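You operate a simulated robot arm through the tools that you are given. There is no shell and no other tool. Be economical: measure what you need, move in short steps, check, and stop when the job is done.

You run a simulated robot arm. Do the job below in one go: nothing can be reset, and whatever is moved stays where it is left.

## Task
Take the steel dish and put it on the top of blue table one. Take the cream pad on the top of blue table one and put it away on the top of bench eleven. Put the box that says "plugs" from the top of blue table one in the grey tote there and the box labelled "clips" on top of the grey plate. Put the gasket pack that says "G 241" from the top of blue table one on top of the green plate and the gasket pack labelled "G 412" on top of the clear jug. Open the drawer four, put the grey pad on the top of the store counter away in the inside of drawer four and shut the four again. Put the mirror on the top of the store counter away on the top of bench two. Shut the bin six. Take the pink drip tray and put it on the second board from the bottom of the grey shelf. Do these in any order. Set down upright: box.

It is judged by the outcome, as a careful person would: the job done as asked, and still so three seconds after it is handed in. It fails if anything else is knocked over, pushed out of place, dropped, spilled or broken.

## Robot
A 7-joint arm with a fingered hand on a trunk, on a base that drives. Base frame: it is fixed to the floor where the robot stands at the start and does not move with it; the origin is under the middle of the robot, x ahead of it, y to its left, z up. Readings come in m, degrees, newtons and seconds.
With the tool pointing down near the work surface it reaches from about 0.1 to 0.38 m from the robot's upright axis, wherever it stands. Its first joint turns from -69.0 to 172.0 degrees. Places, roughly: bin six [12, -4.6, 1]; blue box, green box, red box [2.75, -1.25, 1]; clear jug [2.25, -2, 1]; cream pad (10x8x5 cm) [2.7, -1, 0.9]; drawer four [8.1, 3.2, 0.5]; gasket pack [2, -1.75, 1]; green plate (17x12x5 cm) [2.3, -1.6, 0.9]; grey pad (10x8x5 cm) [11.4, -5.1, 0.9]; grey plate (17x12x5 cm) [2.7, -1.6, 0.9]; grey tote [3, -1, 1]; inside of drawer four [8.1, 3.2, 0.5]; mirror (25x6x3 cm) [11.7, -4.9, 0.9]; pink drip tray (20x17x8 cm) [18.9, 3.3, 0.1]; second board of the grey shelf [18.5, 6.5, 0.6]; steel dish (15x15x4 cm) [0.5, 0, 0.9]; top of bench eleven [11.2, 8.9, 0.9]; top of bench two [11.4, 5.3, 0.9]; top of blue table one [2.5, -1.5, 0.9]. Payload 3.2 kg.
The TCP is the grasp point between the finger pads, 0.026 m short of the fingertips. In the tool frame z runs along the fingers and y along their closing line. Largest opening 0.088 m; the body of the gripper starts 0.03 m behind the TCP. The gripper is a hand of 5 fingers: y runs from the thumb to the fingers, the wrist lies at [-0.016, -0.108, -0.172] in the tool frame, and closing takes about 1.5 s.
Orientation is that of the tool frame in the base frame, as [roll, pitch, yaw] about the fixed x, y, z axes, in that order (R = Rz(yaw) Ry(pitch) Rx(roll)). With the fingers straight down and the wrist toward the robot, the tool's x, y and z point along [0, 1, 0], [1, 0, 0] and [0, 0, -1] of the base frame.

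## Interface
- The arm moves only by the tool step_arm. Its argument "rows" is a list of rows, each a list of 7 numbers: the shift along the tool's x, y, z in units of 250 mm (1.0 is 250 mm), then the turn, a rotation vector about the tool's x, y, z in units of 45 degrees (1.0 is 45 degrees), then the closure, from 0 (fully open) to 1 (shut). In form: [[tx, ty, tz, ax, ay, az, jaw], ...]. A call has 1 to 20 rows; each row is the pose to reach, as a shift and turn from the pose commanded when the call began, along the tool's axes at that moment. A call with a number of a shift or a turn outside -1 to 1 is refused whole. Rows are played at 5 a second. More than 0.05 m and 8.6 degrees between two rows, or a gripper value outside its range, and nothing of the call is played. Where a pose cannot be reached the arm comes as near as it can. A force on the tool above 40 N (or 10 N above the force at the start of the call, whichever is more), or a blocked arm, ends the call early, and 0.2 s more pass. Each finger travels about 0.072 m/s and halts on what it meets, pressing with about 26 N; the grip force reading is that of the motor and also rises with nothing between the fingers. The clock runs only during rows and for 0.2 s after the last one: add rows that repeat a pose to give the fingers time. It gives the time, the measured TCP pose, the force on the tool (base axes), the opening and the grip force at its end, in the units of the frame above (readings bear some noise), with the torque about the TCP (base axes, N m) and any sound that the robot's microphone picked up.
- Cameras (640 x 400 px; columns grow to the right, rows downward): "scene" is now at [0.1443, 0.0221, 1.3338]; the picture's right is [0.18, -0.98, 0.00], its down [-0.68, -0.12, -0.72] and it looks along [0.71, 0.13, -0.70] (base axes); focal length 252 px, centre (320, 200). "wrist" rides on the gripper at [0.067, -0.097, -0.117] in the tool frame; the picture's right is [-0.71, 0.33, -0.62], its down [-0.65, -0.65, 0.39] and it looks along [-0.28, 0.68, 0.68] (tool axes); focal length 234 px, centre (320, 200).
- grab_frame(camera): a new picture of that camera. It takes no simulated time.
- lift_body(by): slides the trunk up (or, below 0, down) by that many m; the arm and the scene camera ride with it, the base frame stays. It gives what a move gives, with no picture.
- roll_base(legs): drives the robot by 1 to 6 legs, each [ahead, left, turn to the left] in m, m and degrees, along the robot's own axes; the way and the turn of a leg run together, so that a leg with both is an arc; at most 1.5 m and 180 degrees a leg. The arm and the cameras ride along, it lands a little off, and it stops where it bumps. It gives what a move gives.
- grasp_type(shape): the hand has 5 fingers and takes this shape, open, in about a second: jaw (thumb against the fingers, like two jaws); tri (thumb and two fingers); tip (a fingertip pinch); poke (one finger out to press); point (the index stretched); flat (the hand flat); cup (the hand cupped); fist (a fist). The gripper value then closes the fingers along that shape, each until it touches; the sizes above hold for jaw. It gives what a move gives, with no picture.
- pan_tilt(pan, tilt): turns the head with the scene camera to pan (to the left, within 86 degrees either way) and tilt (down, from -29 to 69), counted from straight ahead of the robot. It gives what a move gives.
- point_at(camera, pixels): for up to 12 pixels [column, row] of the newest picture of that camera ("zoom" is the newest enlarged one), the place [x, y, z] in the base frame of the surface seen there, good to about 0.002 m, but the place of the scene camera against the robot may be out by one fixed shift of up to 0.025 m in any direction. It takes no simulated time.
- inspect(camera, box): a new picture of the part [left, top, right, bottom] of that camera's present view, enlarged. It takes no simulated time.
- hand_in(): hands the job in; it is judged then, once.

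Keep the steps short. Do not move on a guess: measure, check each grasp and each placing, and mend mistakes. In all there are 357 turns and 288 pictures (those below and enlarged ones count). Leave the gripper open and the arm clear of the work at the hand-in unless told otherwise, and finish with a single line.

The tools are called after "Request:" as name(argument=value, ...) on one line, values as JSON. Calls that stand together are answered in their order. step_arm: Moves the arm, as the interface text tells. Its arguments: {"type":"object","properties":{"rows":{"type":"array","items":{"type":"array","items":{"type":"number"}}}},"required":["rows"]} The other tools are called the same way: lift_body (by) slides the trunk up or down; grasp_type (shape) gives the hand a shape; roll_base (legs) drives the base; pan_tilt (pan, tilt) turns the head that bears the scene camera; grab_frame (camera) takes a picture; point_at (camera, pixels) gives the place of the surface under pixels of a picture; inspect (camera, box) takes an enlarged picture of a part of a camera's view; hand_in () hands the job in.

At the start:

```text
time_s: 0.0
tool_pos: [0.3671, 0.1395, 1.1397]
tcp_rot: [-179.7, -0.1, 90.0]
ft_force: [-0.3, -0.4, 0.4]
moment: [-0.01, -0.02, 0.01]
gripper_width: 0.0876
gripper_force: 0.0
shape: jaw
trunk travel left (down, up): [-0.65, 0.19]
robot x, y, heading: [-0.0003, -0.0002, -0.1]
head pan, tilt: [17.0, 41.8]
```

scene: 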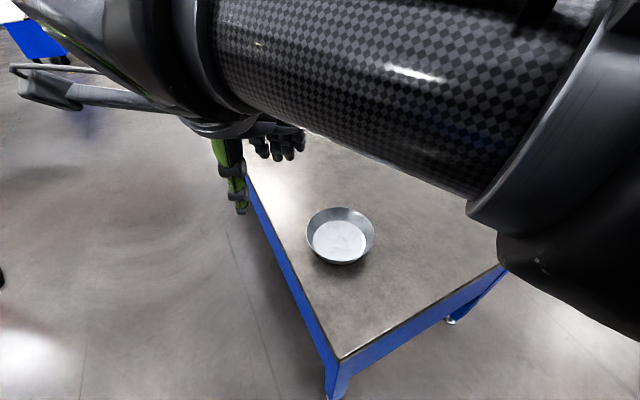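
wrist: 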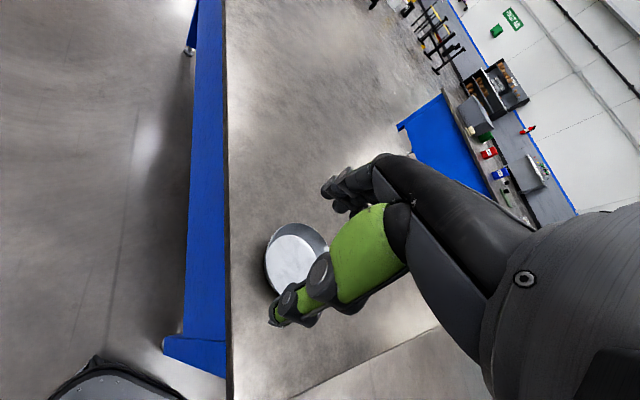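

I see the steel dish on a table in front, around pixel (340,237). I'll measure its rim, floor and the table.

Request:
point_at(camera="scene", pixels=[[340, 240], [308, 236], [374, 236], [340, 209], [336, 263], [322, 215], [360, 256], [290, 260], [340, 358], [400, 240], [250, 170], [498, 268]])

Request:
inspect(camera="scene", box=[200, 100, 500, 290])

Request:
point_at(camera="wrist", pixels=[[290, 260], [268, 262], [300, 228], [245, 250], [290, 225], [240, 350], [322, 245], [280, 325]])

```text
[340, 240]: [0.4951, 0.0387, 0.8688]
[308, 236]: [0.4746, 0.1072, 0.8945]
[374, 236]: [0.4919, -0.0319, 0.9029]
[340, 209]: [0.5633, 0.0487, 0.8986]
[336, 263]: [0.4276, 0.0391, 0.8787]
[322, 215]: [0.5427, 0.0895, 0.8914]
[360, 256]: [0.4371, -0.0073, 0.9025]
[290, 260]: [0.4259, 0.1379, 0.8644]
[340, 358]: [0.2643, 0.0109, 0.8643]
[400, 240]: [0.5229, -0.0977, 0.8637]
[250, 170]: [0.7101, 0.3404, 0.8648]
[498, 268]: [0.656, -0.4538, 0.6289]
```

```text
2.11 times, centred on (350, 195) of scene
```

zoom: 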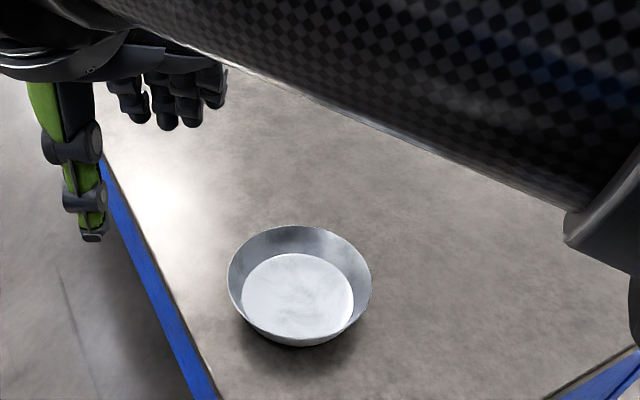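

```text
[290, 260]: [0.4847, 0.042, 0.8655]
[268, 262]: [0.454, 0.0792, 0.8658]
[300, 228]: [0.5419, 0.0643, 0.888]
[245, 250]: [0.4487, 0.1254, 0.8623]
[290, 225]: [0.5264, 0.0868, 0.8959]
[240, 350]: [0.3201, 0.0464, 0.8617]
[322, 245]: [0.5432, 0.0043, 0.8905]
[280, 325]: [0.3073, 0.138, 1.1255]
```

I want the table's extents against the robot, and the finger tips in the scene view to compare the camera with the arm. I'll measure table edge pixels.

Request:
point_at(camera="scene", pixels=[[338, 356], [300, 270], [262, 200], [400, 318], [450, 290], [490, 267], [241, 210], [280, 155]])

Request:
pan_tilt(pan=0, tilt=65)

Request:
grab_frame(camera="scene")

```text
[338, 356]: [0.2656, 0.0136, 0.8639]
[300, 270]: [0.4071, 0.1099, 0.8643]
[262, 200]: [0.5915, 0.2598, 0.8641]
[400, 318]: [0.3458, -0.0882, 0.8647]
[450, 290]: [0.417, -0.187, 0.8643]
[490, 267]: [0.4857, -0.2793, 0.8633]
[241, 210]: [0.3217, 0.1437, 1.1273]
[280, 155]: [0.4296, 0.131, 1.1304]
```

```text
time_s: 0.9
tool_pos: [0.3676, 0.139, 1.14]
tcp_rot: [-179.9, -0.2, 90.0]
ft_force: [0.5, 1.0, -0.2]
moment: [0.0, 0.01, -0.04]
gripper_width: 0.0879
gripper_force: 0.0
shape: jaw
trunk travel left (down, up): [-0.65, 0.19]
robot x, y, heading: [-0.0005, -0.0016, 0.1]
head pan, tilt: [0.0, 65.0]
```

```text
284 pictures are left
```

scene: 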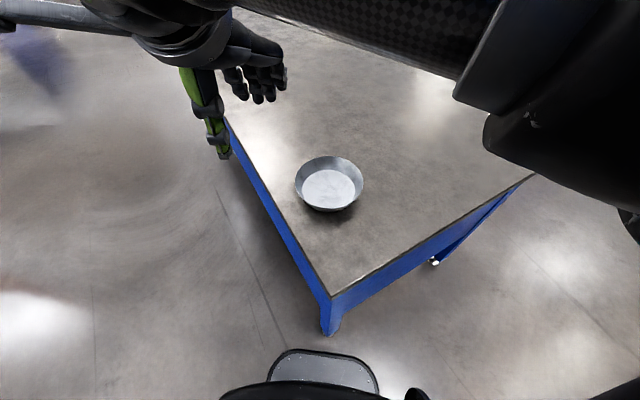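

Table corner points at the robot. I'll measure the base plate front (325,355) and finger tips here.

Request:
point_at(camera="scene", pixels=[[325, 352], [370, 370], [222, 153], [240, 97], [256, 102], [270, 99], [285, 87], [330, 292], [329, 187], [296, 182], [362, 182]])

Request:
inspect(camera="scene", box=[160, 30, 320, 180])

```text
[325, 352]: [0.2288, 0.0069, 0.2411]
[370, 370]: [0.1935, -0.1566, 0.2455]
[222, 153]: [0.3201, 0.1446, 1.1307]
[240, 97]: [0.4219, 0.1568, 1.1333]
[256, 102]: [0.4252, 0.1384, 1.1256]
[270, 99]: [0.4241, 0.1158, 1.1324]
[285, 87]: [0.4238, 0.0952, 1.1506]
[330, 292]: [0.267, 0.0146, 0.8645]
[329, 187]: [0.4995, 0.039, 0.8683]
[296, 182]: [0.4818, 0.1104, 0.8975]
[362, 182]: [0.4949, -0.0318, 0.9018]
```

```text
2.67 times, centred on (240, 105) of scene
```

zoom: 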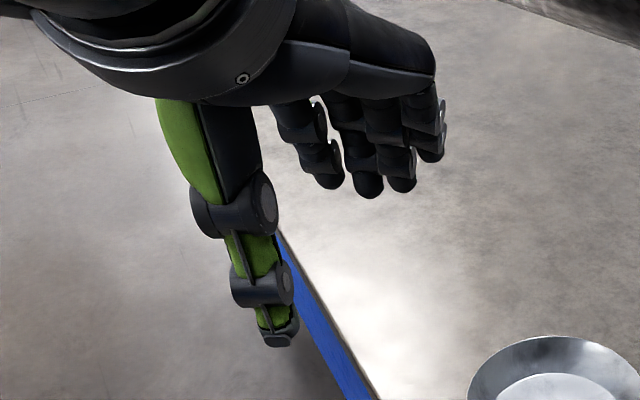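

Only a few cm remain between base front (x≈0.24) and the corner leg, so I'll come from the table's left edge instead, facing about -56°, where the dish rim is 3 cm from the edge. Drive left, then turn, then close in.

Request:
roll_base(legs=[[0, 0.31, 0], [0, 0, -55.7], [0.077, 0.1136, 0]])

Request:
grab_frame(camera="wrist")

Request:
grab_frame(camera="scene")

```text
time_s: 6.4
tool_pos: [0.4583, 0.0854, 1.14]
tcp_rot: [-179.7, -0.3, 33.9]
ft_force: [0.1, -0.1, 0.6]
moment: [-0.03, -0.02, -0.01]
gripper_width: 0.0878
gripper_force: 0.1
shape: jaw
trunk travel left (down, up): [-0.65, 0.19]
robot x, y, heading: [0.1371, 0.3167, -56.1]
head pan, tilt: [0.0, 65.0]
```

```text
282 pictures are left
```

wrist: 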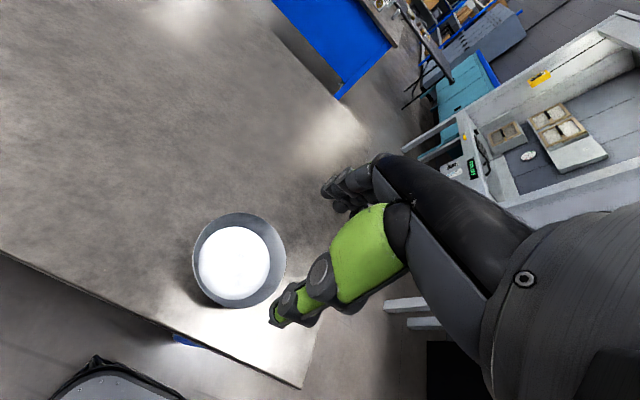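

```text
281 pictures are left
```

scene: 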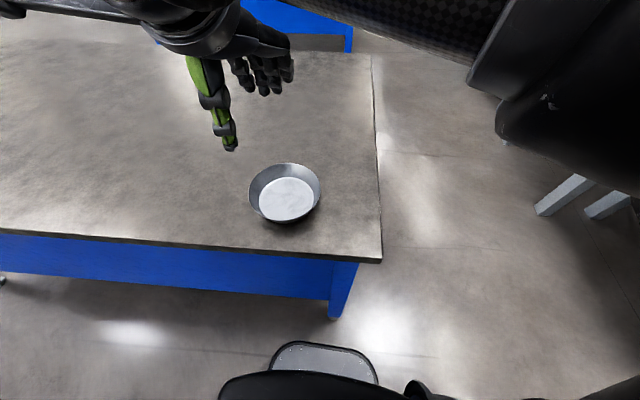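

Now measure the dish rim around in the wrist picture (more reliable), and the fingertips.

Request:
point_at(camera="wrist", pixels=[[240, 214], [210, 224], [195, 250], [198, 285], [272, 235], [284, 258], [268, 296], [240, 307], [234, 262], [170, 290], [275, 320]])

Request:
point_at(camera="scene", pixels=[[249, 193], [320, 190], [285, 164], [287, 200], [283, 222], [382, 262], [231, 149]])

```text
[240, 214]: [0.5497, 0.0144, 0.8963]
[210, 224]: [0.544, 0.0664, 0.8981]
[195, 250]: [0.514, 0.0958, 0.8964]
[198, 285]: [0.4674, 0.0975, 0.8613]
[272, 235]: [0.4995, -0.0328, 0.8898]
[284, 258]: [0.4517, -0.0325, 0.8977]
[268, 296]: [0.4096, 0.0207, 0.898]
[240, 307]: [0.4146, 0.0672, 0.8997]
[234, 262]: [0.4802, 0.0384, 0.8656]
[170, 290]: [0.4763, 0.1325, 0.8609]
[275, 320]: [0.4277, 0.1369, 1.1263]
```

```text
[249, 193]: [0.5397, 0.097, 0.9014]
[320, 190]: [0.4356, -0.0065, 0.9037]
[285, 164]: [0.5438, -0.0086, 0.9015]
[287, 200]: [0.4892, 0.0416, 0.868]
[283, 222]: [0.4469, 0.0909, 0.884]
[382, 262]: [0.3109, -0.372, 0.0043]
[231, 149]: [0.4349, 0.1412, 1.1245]
```

Dish centre by the wrist camera ≈(0.481,0.039), rim radius 0.073, rim top 0.899, table 0.862. I'll shift the TCP over the near rim point (0.440,0.099) and lower the trunk by 0.18.

Request:
step_arm(rows=[[-0.015, -0.043, 0, 0, 0, 0, 0], [-0.03, -0.086, 0, 0, 0, 0, 0]])

Request:
lift_body(by=-0.18)

Request:
grab_frame(camera="wrist")

```text
time_s: 7.0
tool_pos: [0.4377, 0.0989, 1.1399]
tcp_rot: [-179.7, -0.1, 33.9]
ft_force: [-0.2, -0.1, 0.6]
moment: [0.0, 0.02, 0.0]
gripper_width: 0.0879
gripper_force: 0.1
shape: jaw
trunk travel left (down, up): [-0.65, 0.19]
robot x, y, heading: [0.1343, 0.3139, -56.2]
head pan, tilt: [0.0, 65.0]
```

```text
time_s: 9.0
tool_pos: [0.4389, 0.0984, 0.96]
tcp_rot: [-179.7, -0.1, 33.9]
ft_force: [-0.4, -0.2, 0.0]
moment: [-0.01, 0.0, 0.01]
gripper_width: 0.0878
gripper_force: 0.0
shape: jaw
trunk travel left (down, up): [-0.47, 0.37]
robot x, y, heading: [0.14, 0.3141, -56.0]
head pan, tilt: [0.0, 65.0]
```

```text
280 pictures are left
```

wrist: 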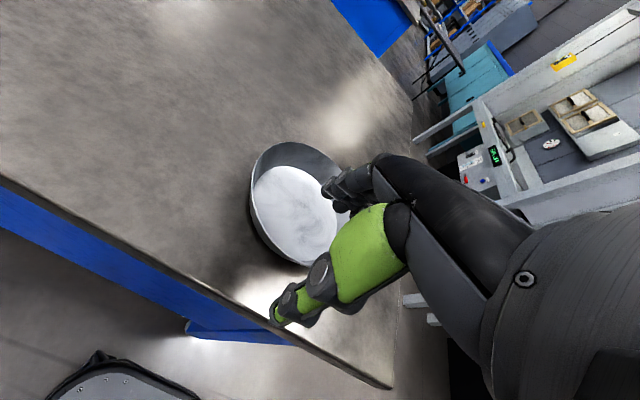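

The rim lies between thumb and fingers. Lower 6 cm in steps, to TCP 0.90.

Request:
step_arm(rows=[[0, 0, 0.06, 0, 0, 0, 0], [0, 0, 0.12, 0, 0, 0, 0], [0, 0, 0.18, 0, 0, 0, 0], [0, 0, 0.24, 0, 0, 0, 0]])

Request:
grab_frame(camera="wrist")

Request:
grab_frame(camera="scene")

```text
time_s: 10.0
tool_pos: [0.4375, 0.0992, 0.901]
tcp_rot: [-179.7, -0.1, 33.9]
ft_force: [0.1, 0.4, 0.4]
moment: [0.01, -0.05, -0.04]
gripper_width: 0.0879
gripper_force: 0.0
shape: jaw
trunk travel left (down, up): [-0.47, 0.37]
robot x, y, heading: [0.1354, 0.3123, -55.8]
head pan, tilt: [0.0, 65.0]
```

```text
279 pictures are left
```

wrist: 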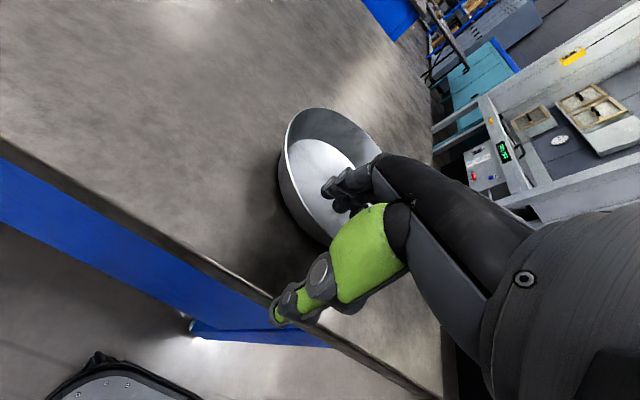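

```text
278 pictures are left
```

scene: 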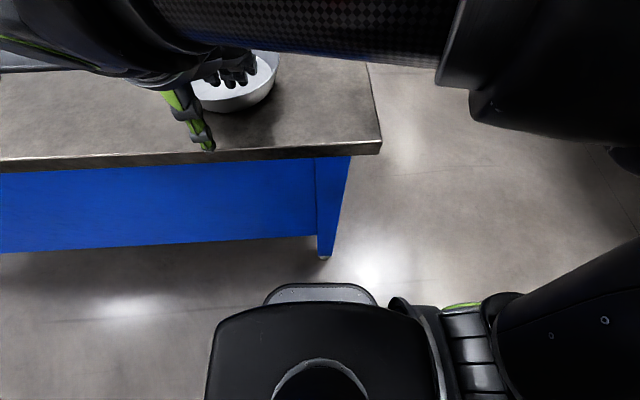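

Fingers are inside the dish, thumb outside. Close.

Request:
step_arm(rows=[[0, 0, 0, 0, 0, 0, 0.3], [0, 0, 0, 0, 0, 0, 0.5], [0, 0, 0, 0, 0, 0, 0.7], [0, 0, 0, 0, 0, 0, 1], [0, 0, 0, 0, 0, 0, 1], [0, 0, 0, 0, 0, 0, 1], [0, 0, 0, 0, 0, 0, 1], [0, 0, 0, 0, 0, 0, 1], [0, 0, 0, 0, 0, 0, 1]])

Request:
grab_frame(camera="wrist")

```text
time_s: 12.0
tool_pos: [0.4392, 0.0995, 0.9008]
tcp_rot: [-179.7, 0.0, 33.9]
ft_force: [1.2, 0.9, 1.5]
moment: [-0.31, -0.14, 0.09]
gripper_width: 0.0016
gripper_force: 25.9
shape: jaw
trunk travel left (down, up): [-0.47, 0.37]
robot x, y, heading: [0.1395, 0.3124, -55.8]
head pan, tilt: [0.0, 65.0]
```

```text
277 pictures are left
```

wrist: 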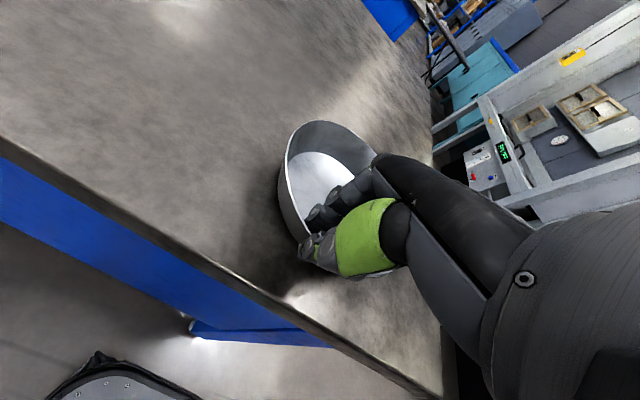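

Grip looks to be on the rim (1.6 mm wide, 26 N). Lift the arm 6 cm and look.

Request:
step_arm(rows=[[0, 0, -0.04, 0, 0, 0, 1], [0, 0, -0.1, 0, 0, 0, 1], [0, 0, -0.18, 0, 0, 0, 1], [0, 0, -0.24, 0, 0, 0, 1]])

Request:
grab_frame(camera="wrist")

```text
time_s: 13.0
tool_pos: [0.4389, 0.0988, 0.9596]
tcp_rot: [-179.5, -0.1, 33.9]
ft_force: [0.5, 0.3, -1.0]
moment: [0.12, 0.04, 0.01]
gripper_width: 0.0021
gripper_force: 26.3
shape: jaw
trunk travel left (down, up): [-0.47, 0.37]
robot x, y, heading: [0.1374, 0.316, -56.1]
head pan, tilt: [0.0, 65.0]
```

```text
276 pictures are left
```

wrist: 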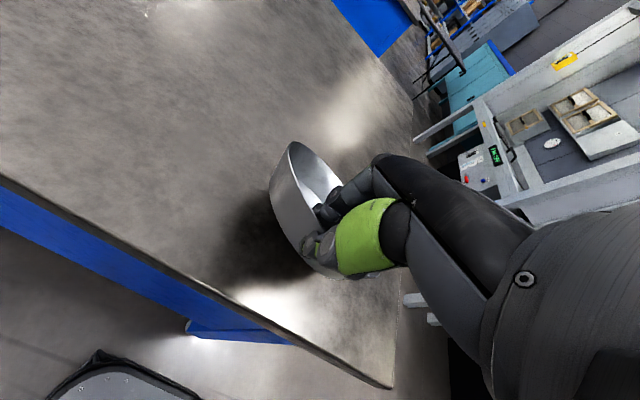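

Dish held (about 1 N). Raise the trunk, back off, and look toward blue table one (about 19° left of my heading).

Request:
lift_body(by=0.3)

Request:
roll_base(legs=[[-0.35, 0, 0], [0, 0, 20]])

Request:
pan_tilt(pan=20, tilt=10)

Request:
grab_frame(camera="scene")

Request:
pan_tilt(pan=-40, tilt=20)

Request:
grab_frame(camera="scene")

Request:
grab_frame(camera="wrist")

```text
time_s: 16.0
tool_pos: [0.439, 0.0992, 1.2613]
tcp_rot: [-179.7, 0.0, 33.8]
ft_force: [-0.3, -0.7, -1.3]
moment: [0.08, 0.03, -0.02]
gripper_width: 0.002
gripper_force: 25.9
shape: jaw
trunk travel left (down, up): [-0.77, 0.07]
robot x, y, heading: [0.1372, 0.3092, -56.0]
head pan, tilt: [0.0, 65.0]
```

```text
time_s: 19.4
tool_pos: [0.2957, 0.5104, 1.2597]
tcp_rot: [-179.8, -0.1, 54.2]
ft_force: [0.0, 0.5, -1.8]
moment: [0.1, 0.09, -0.01]
gripper_width: 0.0022
gripper_force: 25.6
shape: jaw
trunk travel left (down, up): [-0.77, 0.07]
robot x, y, heading: [-0.064, 0.6072, -35.9]
head pan, tilt: [0.0, 65.0]
```

```text
time_s: 20.6
tool_pos: [0.2954, 0.5106, 1.2603]
tcp_rot: [-179.6, 0.0, 54.2]
ft_force: [-0.3, 0.3, -1.8]
moment: [0.05, 0.05, -0.02]
gripper_width: 0.0019
gripper_force: 26.4
shape: jaw
trunk travel left (down, up): [-0.77, 0.07]
robot x, y, heading: [-0.0616, 0.6058, -36.0]
head pan, tilt: [20.0, 10.0]
```

```text
275 pictures are left
```

scene: 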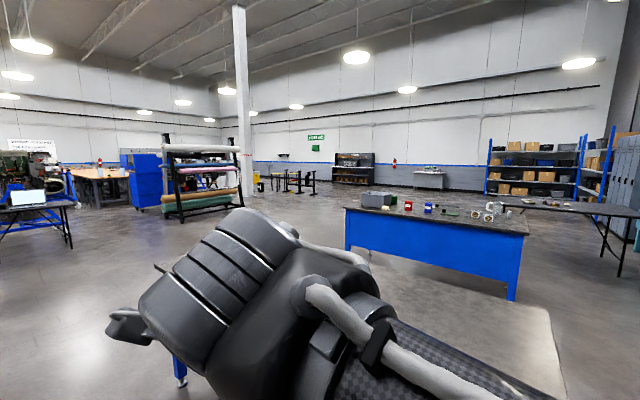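

```text
time_s: 21.9
tool_pos: [0.2961, 0.5113, 1.2589]
tcp_rot: [-179.7, -0.1, 54.1]
ft_force: [-0.1, -0.5, -0.8]
moment: [0.13, 0.07, 0.0]
gripper_width: 0.0021
gripper_force: 25.5
shape: jaw
trunk travel left (down, up): [-0.77, 0.07]
robot x, y, heading: [-0.0651, 0.6091, -35.8]
head pan, tilt: [-40.0, 20.0]
```

```text
274 pictures are left
```

scene: 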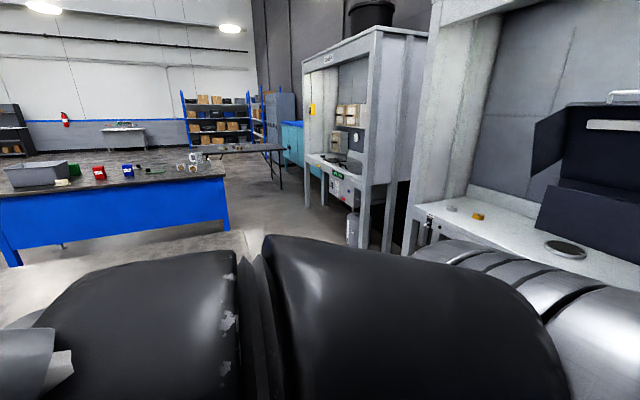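

```text
273 pictures are left
```

wrist: 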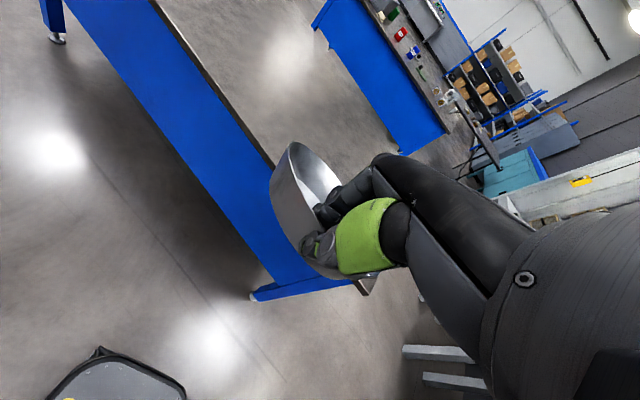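

Let me measure the blue table's near edge and items in this latest view.

Request:
point_at(camera="scene", pixels=[[5, 195], [120, 185], [226, 175], [222, 166], [40, 172], [62, 182], [75, 169], [99, 172], [127, 170], [140, 170], [182, 167], [193, 158]])

Request:
inspect(camera="scene", box=[0, 130, 240, 280])

```text
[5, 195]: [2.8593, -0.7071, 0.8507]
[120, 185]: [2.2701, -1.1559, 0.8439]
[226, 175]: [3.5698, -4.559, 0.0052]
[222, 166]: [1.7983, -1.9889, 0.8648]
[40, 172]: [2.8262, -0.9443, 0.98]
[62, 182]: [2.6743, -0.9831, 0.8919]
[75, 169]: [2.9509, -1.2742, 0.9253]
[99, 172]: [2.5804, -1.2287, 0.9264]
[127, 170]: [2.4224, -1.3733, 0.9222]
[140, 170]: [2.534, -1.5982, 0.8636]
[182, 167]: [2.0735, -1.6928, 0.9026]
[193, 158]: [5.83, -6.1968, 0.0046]
```

```text
2.67 times, centred on (120, 205) of scene
```

zoom: 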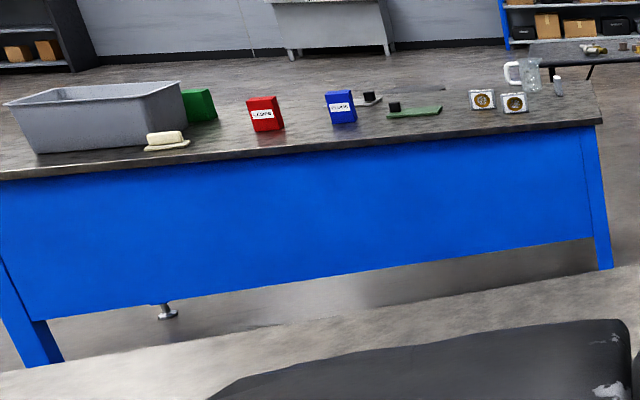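

Next: I need the obstacles on my right (machines) to plan a route round the first table's right end. Measure floor and machine points.

Request:
point_at(camera="scene", pixels=[[410, 250], [388, 245], [350, 225], [308, 200], [355, 238], [433, 215], [300, 215], [480, 240], [280, 180], [240, 235], [620, 260]])

Request:
pan_tilt(pan=-60, tilt=45)

Request:
grab_frame(camera="scene")

```text
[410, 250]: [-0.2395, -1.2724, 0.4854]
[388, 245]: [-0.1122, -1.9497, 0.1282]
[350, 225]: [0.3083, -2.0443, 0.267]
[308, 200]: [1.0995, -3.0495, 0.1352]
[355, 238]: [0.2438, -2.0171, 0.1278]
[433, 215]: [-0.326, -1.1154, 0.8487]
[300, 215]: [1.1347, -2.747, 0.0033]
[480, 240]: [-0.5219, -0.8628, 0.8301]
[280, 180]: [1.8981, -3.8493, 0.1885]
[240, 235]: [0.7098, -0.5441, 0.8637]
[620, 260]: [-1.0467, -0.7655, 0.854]
```

```text
time_s: 22.8
tool_pos: [0.2967, 0.5057, 1.2495]
tcp_rot: [-178.6, 0.8, 53.5]
ft_force: [-0.1, 0.8, -1.7]
moment: [0.06, 0.05, -0.03]
gripper_width: 0.0021
gripper_force: 26.2
shape: jaw
trunk travel left (down, up): [-0.77, 0.07]
robot x, y, heading: [-0.0626, 0.6046, -35.4]
head pan, tilt: [-60.0, 45.0]
```

```text
271 pictures are left
```

scene: 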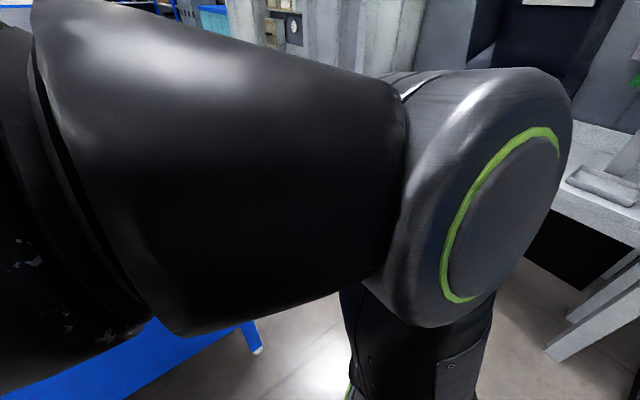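

The aisle between first table and the blue table is ~1.4 m wide; gap to machines ~1.1 m. Turn to -55°, slide right 0.57 m, then go ahead, staying clear.

Request:
roll_base(legs=[[0, 0, -19.7], [0, -0.57, 0], [1.1, 0, 0]])

Request:
pan_tilt(pan=15, tilt=20)

Request:
grab_frame(camera="scene")

Request:
grab_frame(camera="wrist")

```text
time_s: 32.3
tool_pos: [0.3786, -0.8391, 1.2521]
tcp_rot: [-178.4, 0.3, 32.8]
ft_force: [0.4, 0.2, -1.8]
moment: [0.08, 0.05, 0.02]
gripper_width: 0.0024
gripper_force: 25.5
shape: jaw
trunk travel left (down, up): [-0.77, 0.07]
robot x, y, heading: [0.0767, -0.6167, -56.2]
head pan, tilt: [-60.0, 45.0]
```

```text
time_s: 33.8
tool_pos: [0.3784, -0.8393, 1.2511]
tcp_rot: [-178.4, 0.4, 32.8]
ft_force: [-0.6, 0.0, -1.5]
moment: [0.06, 0.04, 0.06]
gripper_width: 0.002
gripper_force: 26.2
shape: jaw
trunk travel left (down, up): [-0.77, 0.07]
robot x, y, heading: [0.0799, -0.6155, -56.5]
head pan, tilt: [15.0, 20.0]
```

```text
270 pictures are left
```

scene: 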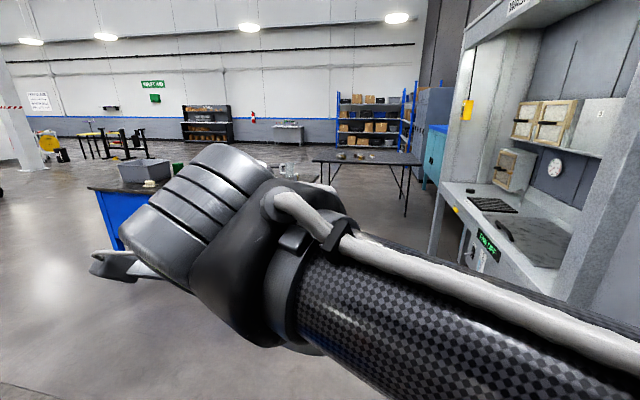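

```text
269 pictures are left
```

wrist: 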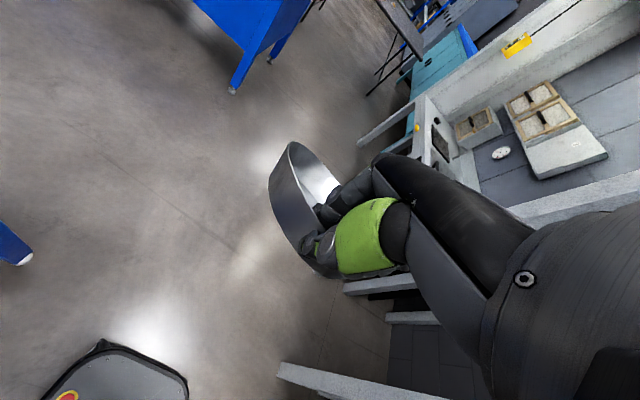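

Clear. Ahead 1.0 m, then left 0.8 m into the aisle in front of the blue table.

Request:
roll_base(legs=[[1.0, 0, 0], [0, 0.8, 0]])

Request:
pan_tilt(pan=30, tilt=35)

Request:
grab_frame(camera="scene")

Request:
grab_frame(camera="wrist")

```text
time_s: 42.8
tool_pos: [1.5948, -1.2229, 1.2527]
tcp_rot: [-178.3, 0.5, 32.9]
ft_force: [-0.6, -0.6, -1.6]
moment: [0.11, 0.01, 0.03]
gripper_width: 0.0021
gripper_force: 25.4
shape: jaw
trunk travel left (down, up): [-0.77, 0.07]
robot x, y, heading: [1.2949, -1.0015, -56.2]
head pan, tilt: [15.0, 20.0]
```

```text
time_s: 43.6
tool_pos: [1.5949, -1.2241, 1.246]
tcp_rot: [-178.0, 1.2, 32.9]
ft_force: [0.8, 0.0, -0.3]
moment: [0.1, 0.04, -0.01]
gripper_width: 0.0018
gripper_force: 26.3
shape: jaw
trunk travel left (down, up): [-0.77, 0.07]
robot x, y, heading: [1.2966, -1.0038, -56.2]
head pan, tilt: [30.0, 35.0]
```

```text
268 pictures are left
```

scene: 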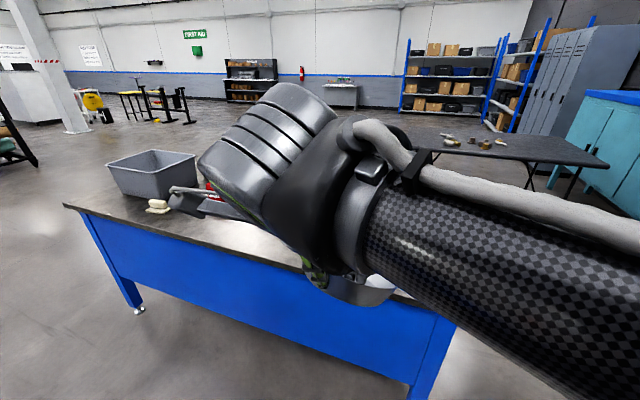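

```text
267 pictures are left
```

wrist: 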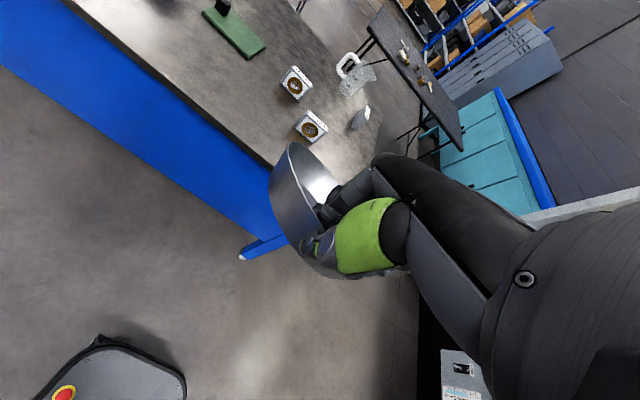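

Measure table edge, packs, jug, green plate in the wrist view.

Request:
point_at(camera="wrist", pixels=[[150, 74], [262, 158], [295, 84], [310, 127], [356, 75], [361, 117], [235, 35], [222, 8], [262, 50], [200, 12], [376, 150], [250, 100]])

Request:
inspect(camera="wrist", box=[180, 0, 420, 160])

```text
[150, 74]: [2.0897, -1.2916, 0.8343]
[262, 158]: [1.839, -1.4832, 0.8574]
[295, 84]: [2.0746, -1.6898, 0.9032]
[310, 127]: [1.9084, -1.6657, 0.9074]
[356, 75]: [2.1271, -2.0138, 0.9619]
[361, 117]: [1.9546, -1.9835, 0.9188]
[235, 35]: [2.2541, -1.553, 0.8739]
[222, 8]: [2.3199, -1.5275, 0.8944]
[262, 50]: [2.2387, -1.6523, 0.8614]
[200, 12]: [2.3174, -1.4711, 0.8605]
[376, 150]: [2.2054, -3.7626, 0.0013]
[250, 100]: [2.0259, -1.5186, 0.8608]
```

```text
2.50 times, centred on (300, 80) of wrist
```

zoom: 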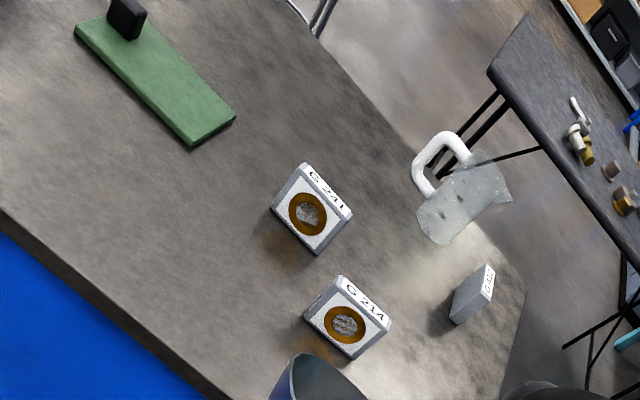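

Packs readable: G 241, G 214, and a third one at (1.95,-1.98). A free spot for the dish lies at the front edge before the green plate. Turn 3° and move to bring the dish over it.

Request:
roll_base(legs=[[0, 0, 3.2], [0.39, 0.235, 0]])

Request:
grab_frame(camera="wrist")

Request:
pan_tilt(pan=10, tilt=50)

Request:
grab_frame(camera="scene")

```text
time_s: 46.8
tool_pos: [2.0305, -1.3778, 1.2457]
tcp_rot: [-177.7, 1.1, 36.2]
ft_force: [0.1, 0.3, -1.5]
moment: [0.06, 0.05, -0.03]
gripper_width: 0.002
gripper_force: 25.9
shape: jaw
trunk travel left (down, up): [-0.77, 0.07]
robot x, y, heading: [1.7163, -1.1733, -53.2]
head pan, tilt: [30.0, 35.0]
```

```text
265 pictures are left
```

wrist: 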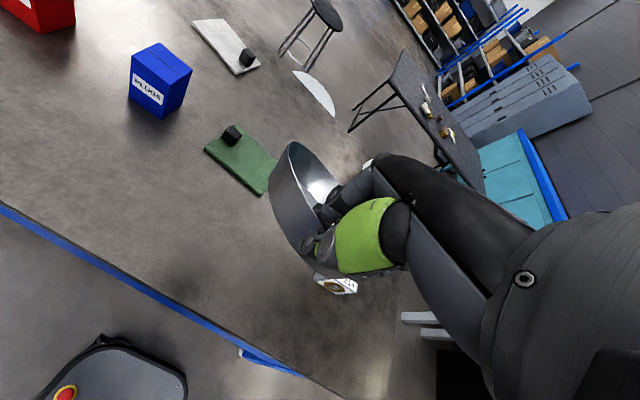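

```text
time_s: 47.6
tool_pos: [2.0292, -1.3769, 1.2466]
tcp_rot: [-178.0, 0.9, 36.2]
ft_force: [0.2, 0.8, -1.4]
moment: [0.04, 0.03, 0.02]
gripper_width: 0.0018
gripper_force: 25.8
shape: jaw
trunk travel left (down, up): [-0.77, 0.07]
robot x, y, heading: [1.7151, -1.172, -53.0]
head pan, tilt: [10.0, 50.0]
```

```text
264 pictures are left
```

scene: 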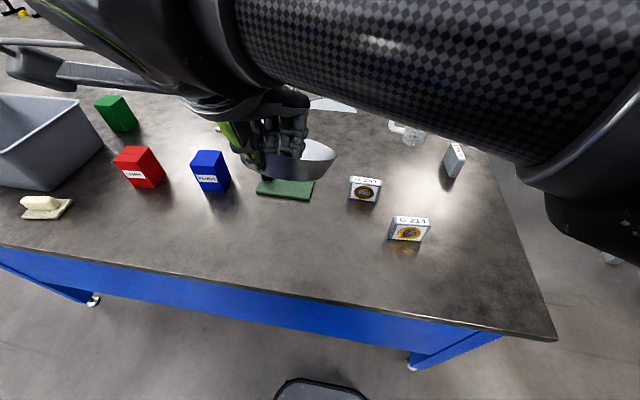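

Good overview. Enlarge to read labels and measure everything.

Request:
inspect(camera="scene", box=[0, 80, 320, 280])

Request:
inspect(camera="scene", box=[320, 100, 480, 250])

Request:
point_at(camera="scene", pixels=[[115, 108], [140, 155], [135, 186], [210, 160], [207, 190], [40, 208], [290, 190], [362, 182], [408, 222], [456, 150], [410, 138], [300, 250]])

Request:
point_at(camera="wrist", pixels=[[0, 205], [225, 325], [230, 135], [240, 160], [206, 150], [265, 192], [160, 60], [150, 115], [246, 57], [225, 45], [200, 260], [312, 90]])

```text
2.00 times, centred on (160, 180) of scene
```

zoom: 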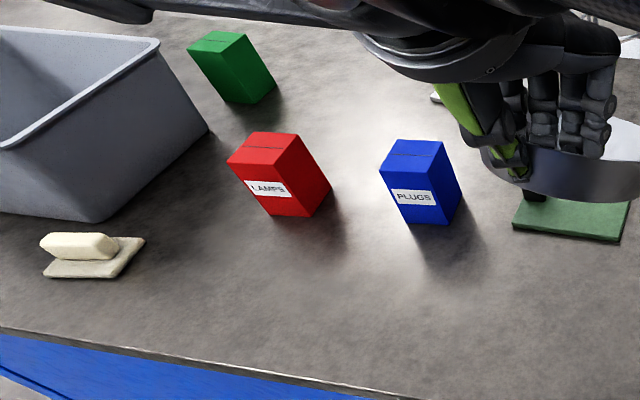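

```text
2.67 times, centred on (400, 175) of scene
```

zoom: 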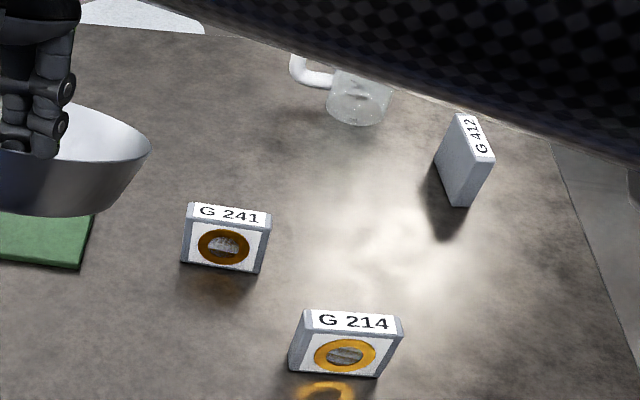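

```text
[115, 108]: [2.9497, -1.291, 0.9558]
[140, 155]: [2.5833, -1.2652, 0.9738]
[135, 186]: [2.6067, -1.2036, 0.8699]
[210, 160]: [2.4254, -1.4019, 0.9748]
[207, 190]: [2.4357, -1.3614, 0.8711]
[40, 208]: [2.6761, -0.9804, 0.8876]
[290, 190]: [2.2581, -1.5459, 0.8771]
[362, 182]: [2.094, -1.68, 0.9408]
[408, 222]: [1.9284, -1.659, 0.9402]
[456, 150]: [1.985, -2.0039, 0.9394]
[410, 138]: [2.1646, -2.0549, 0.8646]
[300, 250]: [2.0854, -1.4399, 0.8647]
```

```text
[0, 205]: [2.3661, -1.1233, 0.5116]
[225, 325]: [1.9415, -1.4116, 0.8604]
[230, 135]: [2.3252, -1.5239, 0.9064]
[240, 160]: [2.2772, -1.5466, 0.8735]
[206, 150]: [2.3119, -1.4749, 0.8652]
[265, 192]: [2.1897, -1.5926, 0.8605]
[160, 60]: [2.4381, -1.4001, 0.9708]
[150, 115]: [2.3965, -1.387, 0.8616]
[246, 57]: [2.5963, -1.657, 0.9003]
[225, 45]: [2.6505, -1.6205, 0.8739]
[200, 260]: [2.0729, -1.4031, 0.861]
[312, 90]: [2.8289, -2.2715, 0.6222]
```

Blue = PLUGS, red = LAMPS, green presumably CLIPS (check later). The dish is now above free table at (2.074,-1.436). Lower the trunk by 0.29.

Request:
lift_body(by=-0.29)

Request:
grab_frame(camera="wrist")

Request:
pan_tilt(pan=18, tilt=62)

Request:
grab_frame(camera="scene")

```text
time_s: 50.5
tool_pos: [2.0294, -1.3789, 0.956]
tcp_rot: [-177.9, 1.1, 36.1]
ft_force: [0.0, 1.0, -2.3]
moment: [0.03, 0.03, 0.0]
gripper_width: 0.0019
gripper_force: 26.2
shape: jaw
trunk travel left (down, up): [-0.48, 0.36]
robot x, y, heading: [1.7183, -1.173, -53.1]
head pan, tilt: [10.0, 50.0]
```

```text
261 pictures are left
```

wrist: 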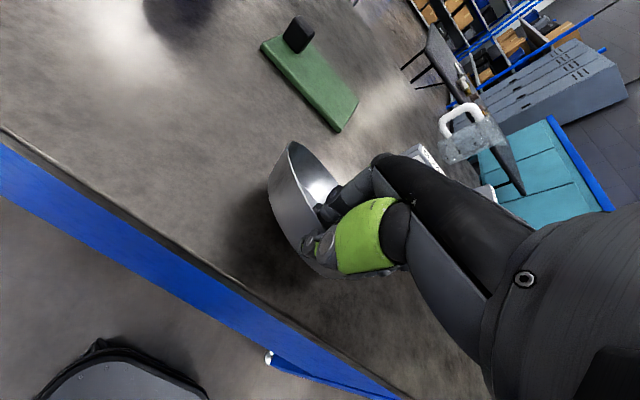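

```text
time_s: 51.3
tool_pos: [2.0301, -1.3791, 0.9516]
tcp_rot: [-177.5, 1.5, 36.2]
ft_force: [-0.3, 0.2, -0.6]
moment: [0.01, 0.02, -0.01]
gripper_width: 0.0022
gripper_force: 25.5
shape: jaw
trunk travel left (down, up): [-0.48, 0.36]
robot x, y, heading: [1.7171, -1.1735, -52.9]
head pan, tilt: [18.0, 62.0]
```

```text
260 pictures are left
```

scene: 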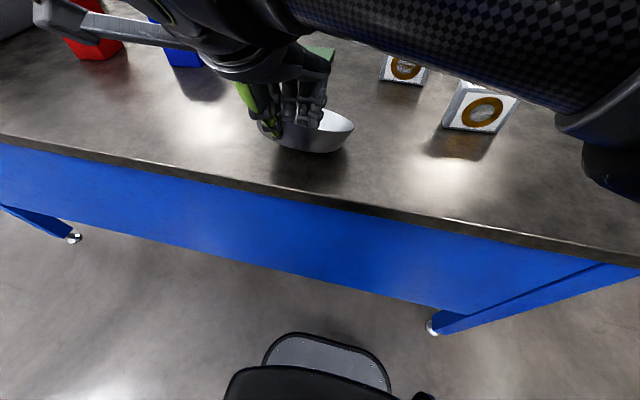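

Request:
point_at(camera="scene", pixels=[[353, 125], [335, 111], [318, 152], [345, 143], [285, 142], [300, 148], [270, 170]])

Request:
point_at(camera="wrist", pixels=[[291, 142], [269, 182], [280, 220], [300, 250], [250, 240]])

```text
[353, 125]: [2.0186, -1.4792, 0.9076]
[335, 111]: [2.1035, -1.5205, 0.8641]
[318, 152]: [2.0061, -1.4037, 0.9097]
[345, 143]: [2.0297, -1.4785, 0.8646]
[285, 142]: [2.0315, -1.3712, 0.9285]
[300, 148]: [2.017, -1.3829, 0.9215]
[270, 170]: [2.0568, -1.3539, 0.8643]
```

```text
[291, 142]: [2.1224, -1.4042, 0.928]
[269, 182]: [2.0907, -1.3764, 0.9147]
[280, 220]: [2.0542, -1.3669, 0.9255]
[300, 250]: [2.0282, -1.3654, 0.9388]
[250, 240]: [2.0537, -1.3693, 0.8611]
```

The dish hangs tilted, its far-right side lowest (~1 cm above the table). Lower in 1 cm steps so the table levels it in the grip.

Request:
step_arm(rows=[[0, 0, 0.03, 0, 0, 0, 1], [0, 0, 0.06, 0, 0, 0, 1], [0, 0, 0.09, 0, 0, 0, 1], [0, 0, 0.12, 0, 0, 0, 1], [0, 0, 0.15, 0, 0, 0, 1], [0, 0, 0.17, 0, 0, 0, 1], [0, 0, 0.185, 0, 0, 0, 1]])

Request:
grab_frame(camera="wrist")

Request:
grab_frame(camera="scene")

```text
time_s: 52.9
tool_pos: [2.0279, -1.3769, 0.9103]
tcp_rot: [-178.0, 1.0, 36.1]
ft_force: [-0.8, 2.1, 4.8]
moment: [-0.39, 0.14, -0.01]
gripper_width: 0.0012
gripper_force: 26.1
shape: jaw
trunk travel left (down, up): [-0.48, 0.36]
robot x, y, heading: [1.7193, -1.1738, -53.1]
head pan, tilt: [18.0, 62.0]
```

```text
259 pictures are left
```

wrist: 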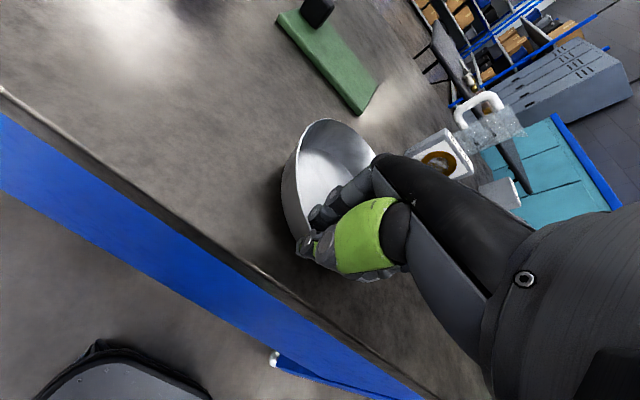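

```text
258 pictures are left
```

scene: 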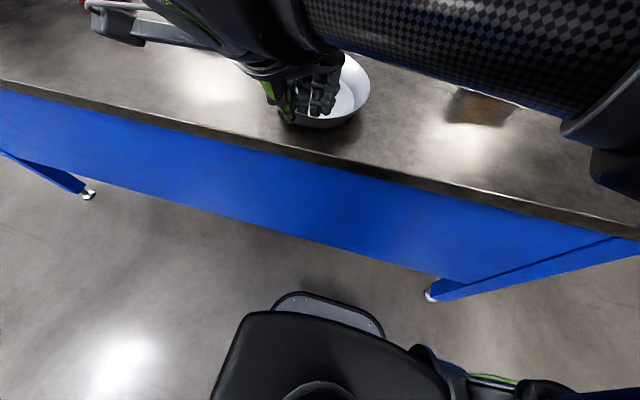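

It levelled and rests with ~5 N. Open the hand gently, then rise 8 cm.

Request:
step_arm(rows=[[0, 0, 0.012, 0, 0, 0, 1], [0, 0, 0.012, 0, 0, 0, 0.7], [0, 0, 0.012, 0, 0, 0, 0.4], [0, 0, 0.012, 0, 0, 0, 0.2], [0, 0, 0.012, 0, 0, 0, 0.0], [0, 0, 0.012, 0, 0, 0, 0], [0, 0, 0.012, 0, 0, 0, 0], [0, 0, 0.012, 0, 0, 0, 0]])

Request:
step_arm(rows=[[0, 0, -0.06, 0, 0, 0, 0], [0, 0, -0.16, 0, 0, 0, 0], [0, 0, -0.3, 0, 0, 0, 0], [0, 0, -0.4, 0, 0, 0, 0]])

Request:
grab_frame(camera="wrist")

```text
time_s: 54.7
tool_pos: [2.0281, -1.3776, 0.9068]
tcp_rot: [-177.8, 1.1, 36.2]
ft_force: [0.1, 0.1, -0.1]
moment: [0.02, -0.01, 0.01]
gripper_width: 0.0877
gripper_force: 0.1
shape: jaw
trunk travel left (down, up): [-0.48, 0.36]
robot x, y, heading: [1.7175, -1.1718, -53.0]
head pan, tilt: [18.0, 62.0]
```

```text
time_s: 55.7
tool_pos: [2.0352, -1.3907, 0.9938]
tcp_rot: [-175.1, 1.2, 35.6]
ft_force: [-0.7, 0.2, 1.0]
moment: [-0.02, 0.0, 0.04]
gripper_width: 0.0878
gripper_force: 0.0
shape: jaw
trunk travel left (down, up): [-0.48, 0.36]
robot x, y, heading: [1.7173, -1.1714, -53.0]
head pan, tilt: [18.0, 62.0]
```

```text
257 pictures are left
```

wrist: 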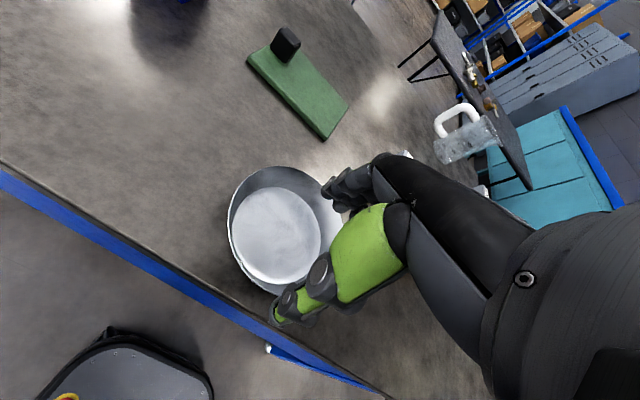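

Dish is placed flat. Now raise the trunk 0.2 and test how far forward the hand can reach pointing down.

Request:
lift_body(by=0.2)

Request:
step_arm(rows=[[0, 0.15, 0.1, 0, 0, 0, 0], [0, 0.3, 0.2, 0, 0, 0, 0], [0, 0.45, 0.2, 0, 0, 0, 0], [0, 0.6, 0.2, 0, 0, 0, 0], [0, 0.75, 0.2, 0, 0, 0, 0], [0, 0.9, 0.2, 0, 0, 0, 0]])

Request:
grab_frame(camera="wrist")

Request:
pan_tilt(pan=0, tilt=50)

Request:
grab_frame(camera="scene")

```text
time_s: 57.8
tool_pos: [2.0356, -1.3892, 1.1946]
tcp_rot: [-175.3, 1.1, 35.6]
ft_force: [-1.2, -0.5, 1.0]
moment: [-0.01, -0.02, 0.0]
gripper_width: 0.0881
gripper_force: 0.1
shape: jaw
trunk travel left (down, up): [-0.68, 0.16]
robot x, y, heading: [1.7195, -1.174, -53.2]
head pan, tilt: [18.0, 62.0]
```

```text
time_s: 59.4
tool_pos: [2.1383, -1.5795, 1.1703]
tcp_rot: [-178.1, -2.8, 33.5]
ft_force: [-0.6, 0.0, -0.1]
moment: [-0.02, 0.01, 0.02]
gripper_width: 0.088
gripper_force: 0.1
shape: jaw
out of reach, approached as far as the arm can: row 6
trunk travel left (down, up): [-0.68, 0.16]
robot x, y, heading: [1.7197, -1.173, -53.2]
head pan, tilt: [18.0, 62.0]
stopped in row 6: the arm was blocked; the commanded pose is now the measured one
```

```text
256 pictures are left
```

wrist: 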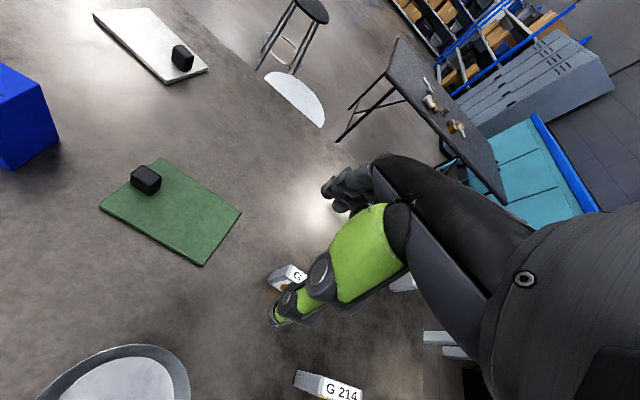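

```text
time_s: 60.2
tool_pos: [2.1392, -1.5816, 1.1699]
tcp_rot: [-178.0, -2.7, 33.4]
ft_force: [0.8, 0.1, -0.9]
moment: [-0.01, -0.01, 0.01]
gripper_width: 0.0879
gripper_force: 0.1
shape: jaw
trunk travel left (down, up): [-0.68, 0.16]
robot x, y, heading: [1.7178, -1.1721, -53.2]
head pan, tilt: [0.0, 50.0]
```

```text
255 pictures are left
```

scene: 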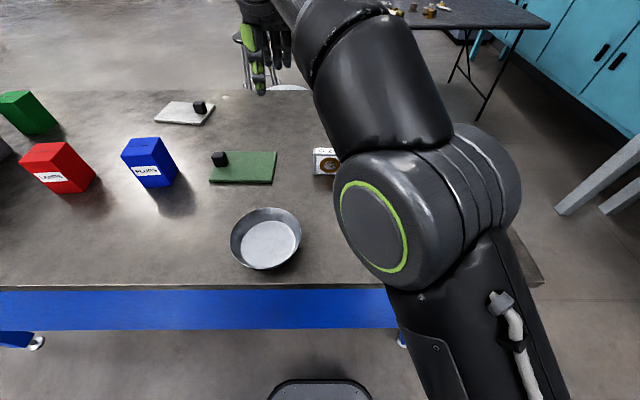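

Vertical reach is about 0.57 m here, good. Check how far the trunk sticks out in front, looking down.

Request:
pan_tilt(pan=0, tilt=69)

Request:
grab_frame(camera="scene")

Request:
point_at(camera="scene", pixels=[[320, 340], [320, 365], [320, 385], [280, 380], [370, 385], [320, 395], [240, 395], [420, 395]])

```text
time_s: 61.1
tool_pos: [2.1373, -1.5804, 1.1704]
tcp_rot: [-178.0, -2.8, 33.4]
ft_force: [-0.5, 0.1, -0.3]
moment: [-0.01, 0.0, 0.05]
gripper_width: 0.088
gripper_force: 0.1
shape: jaw
trunk travel left (down, up): [-0.68, 0.16]
robot x, y, heading: [1.7167, -1.1721, -53.2]
head pan, tilt: [0.0, 68.8]
```

```text
254 pictures are left
```

scene: 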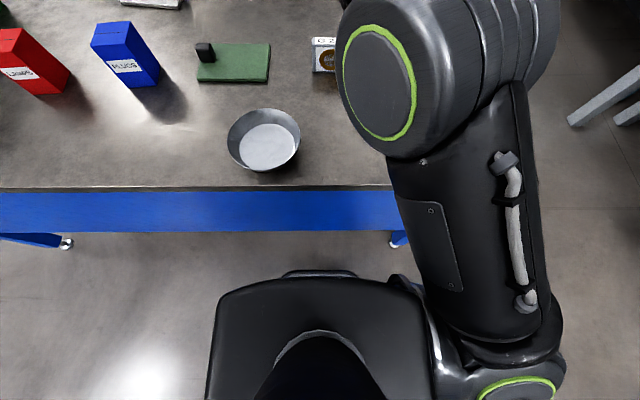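

```text
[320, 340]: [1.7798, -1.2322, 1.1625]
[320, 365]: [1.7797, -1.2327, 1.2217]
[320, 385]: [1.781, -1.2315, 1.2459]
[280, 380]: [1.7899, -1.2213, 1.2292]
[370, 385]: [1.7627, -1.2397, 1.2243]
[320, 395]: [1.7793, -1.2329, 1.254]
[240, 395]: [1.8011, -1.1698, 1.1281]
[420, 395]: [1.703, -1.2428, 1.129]
```

Request:
point_at(camera="scene", pixels=[[320, 288], [320, 310], [240, 300], [400, 300], [320, 273], [222, 330], [470, 330], [300, 190]])

```text
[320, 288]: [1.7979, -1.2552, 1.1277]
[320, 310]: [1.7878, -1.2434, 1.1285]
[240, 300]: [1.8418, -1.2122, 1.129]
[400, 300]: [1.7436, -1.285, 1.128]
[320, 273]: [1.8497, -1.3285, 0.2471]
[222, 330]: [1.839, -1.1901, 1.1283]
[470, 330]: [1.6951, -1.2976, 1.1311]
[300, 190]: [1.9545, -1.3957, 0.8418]
```

Chest front is only 0.115 m ahead of the axis and the base fits under the table apron (0.5 m), so I can go closer. Pull the hand back 0.12 m to see the G 241 pack.

Request:
step_arm(rows=[[0, -0.16, 0, 0, 0, 0, 0], [0, -0.32, 0, 0, 0, 0, 0], [0, -0.48, 0, 0, 0, 0, 0]])

Request:
inspect(camera="wrist", box=[100, 100, 420, 300])

```text
time_s: 61.9
tool_pos: [2.0729, -1.4784, 1.1684]
tcp_rot: [-177.9, -2.0, 33.6]
ft_force: [0.3, 0.4, -0.1]
moment: [0.02, -0.02, 0.0]
gripper_width: 0.0876
gripper_force: 0.0
shape: jaw
trunk travel left (down, up): [-0.68, 0.16]
robot x, y, heading: [1.717, -1.1713, -53.3]
head pan, tilt: [0.0, 68.8]
```

```text
2.00 times, centred on (260, 200) of wrist
```

zoom: 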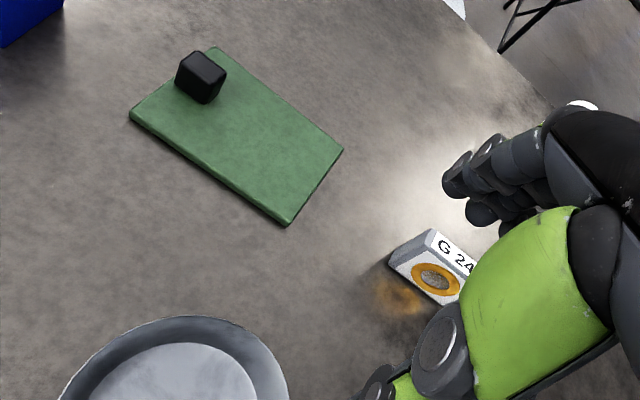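

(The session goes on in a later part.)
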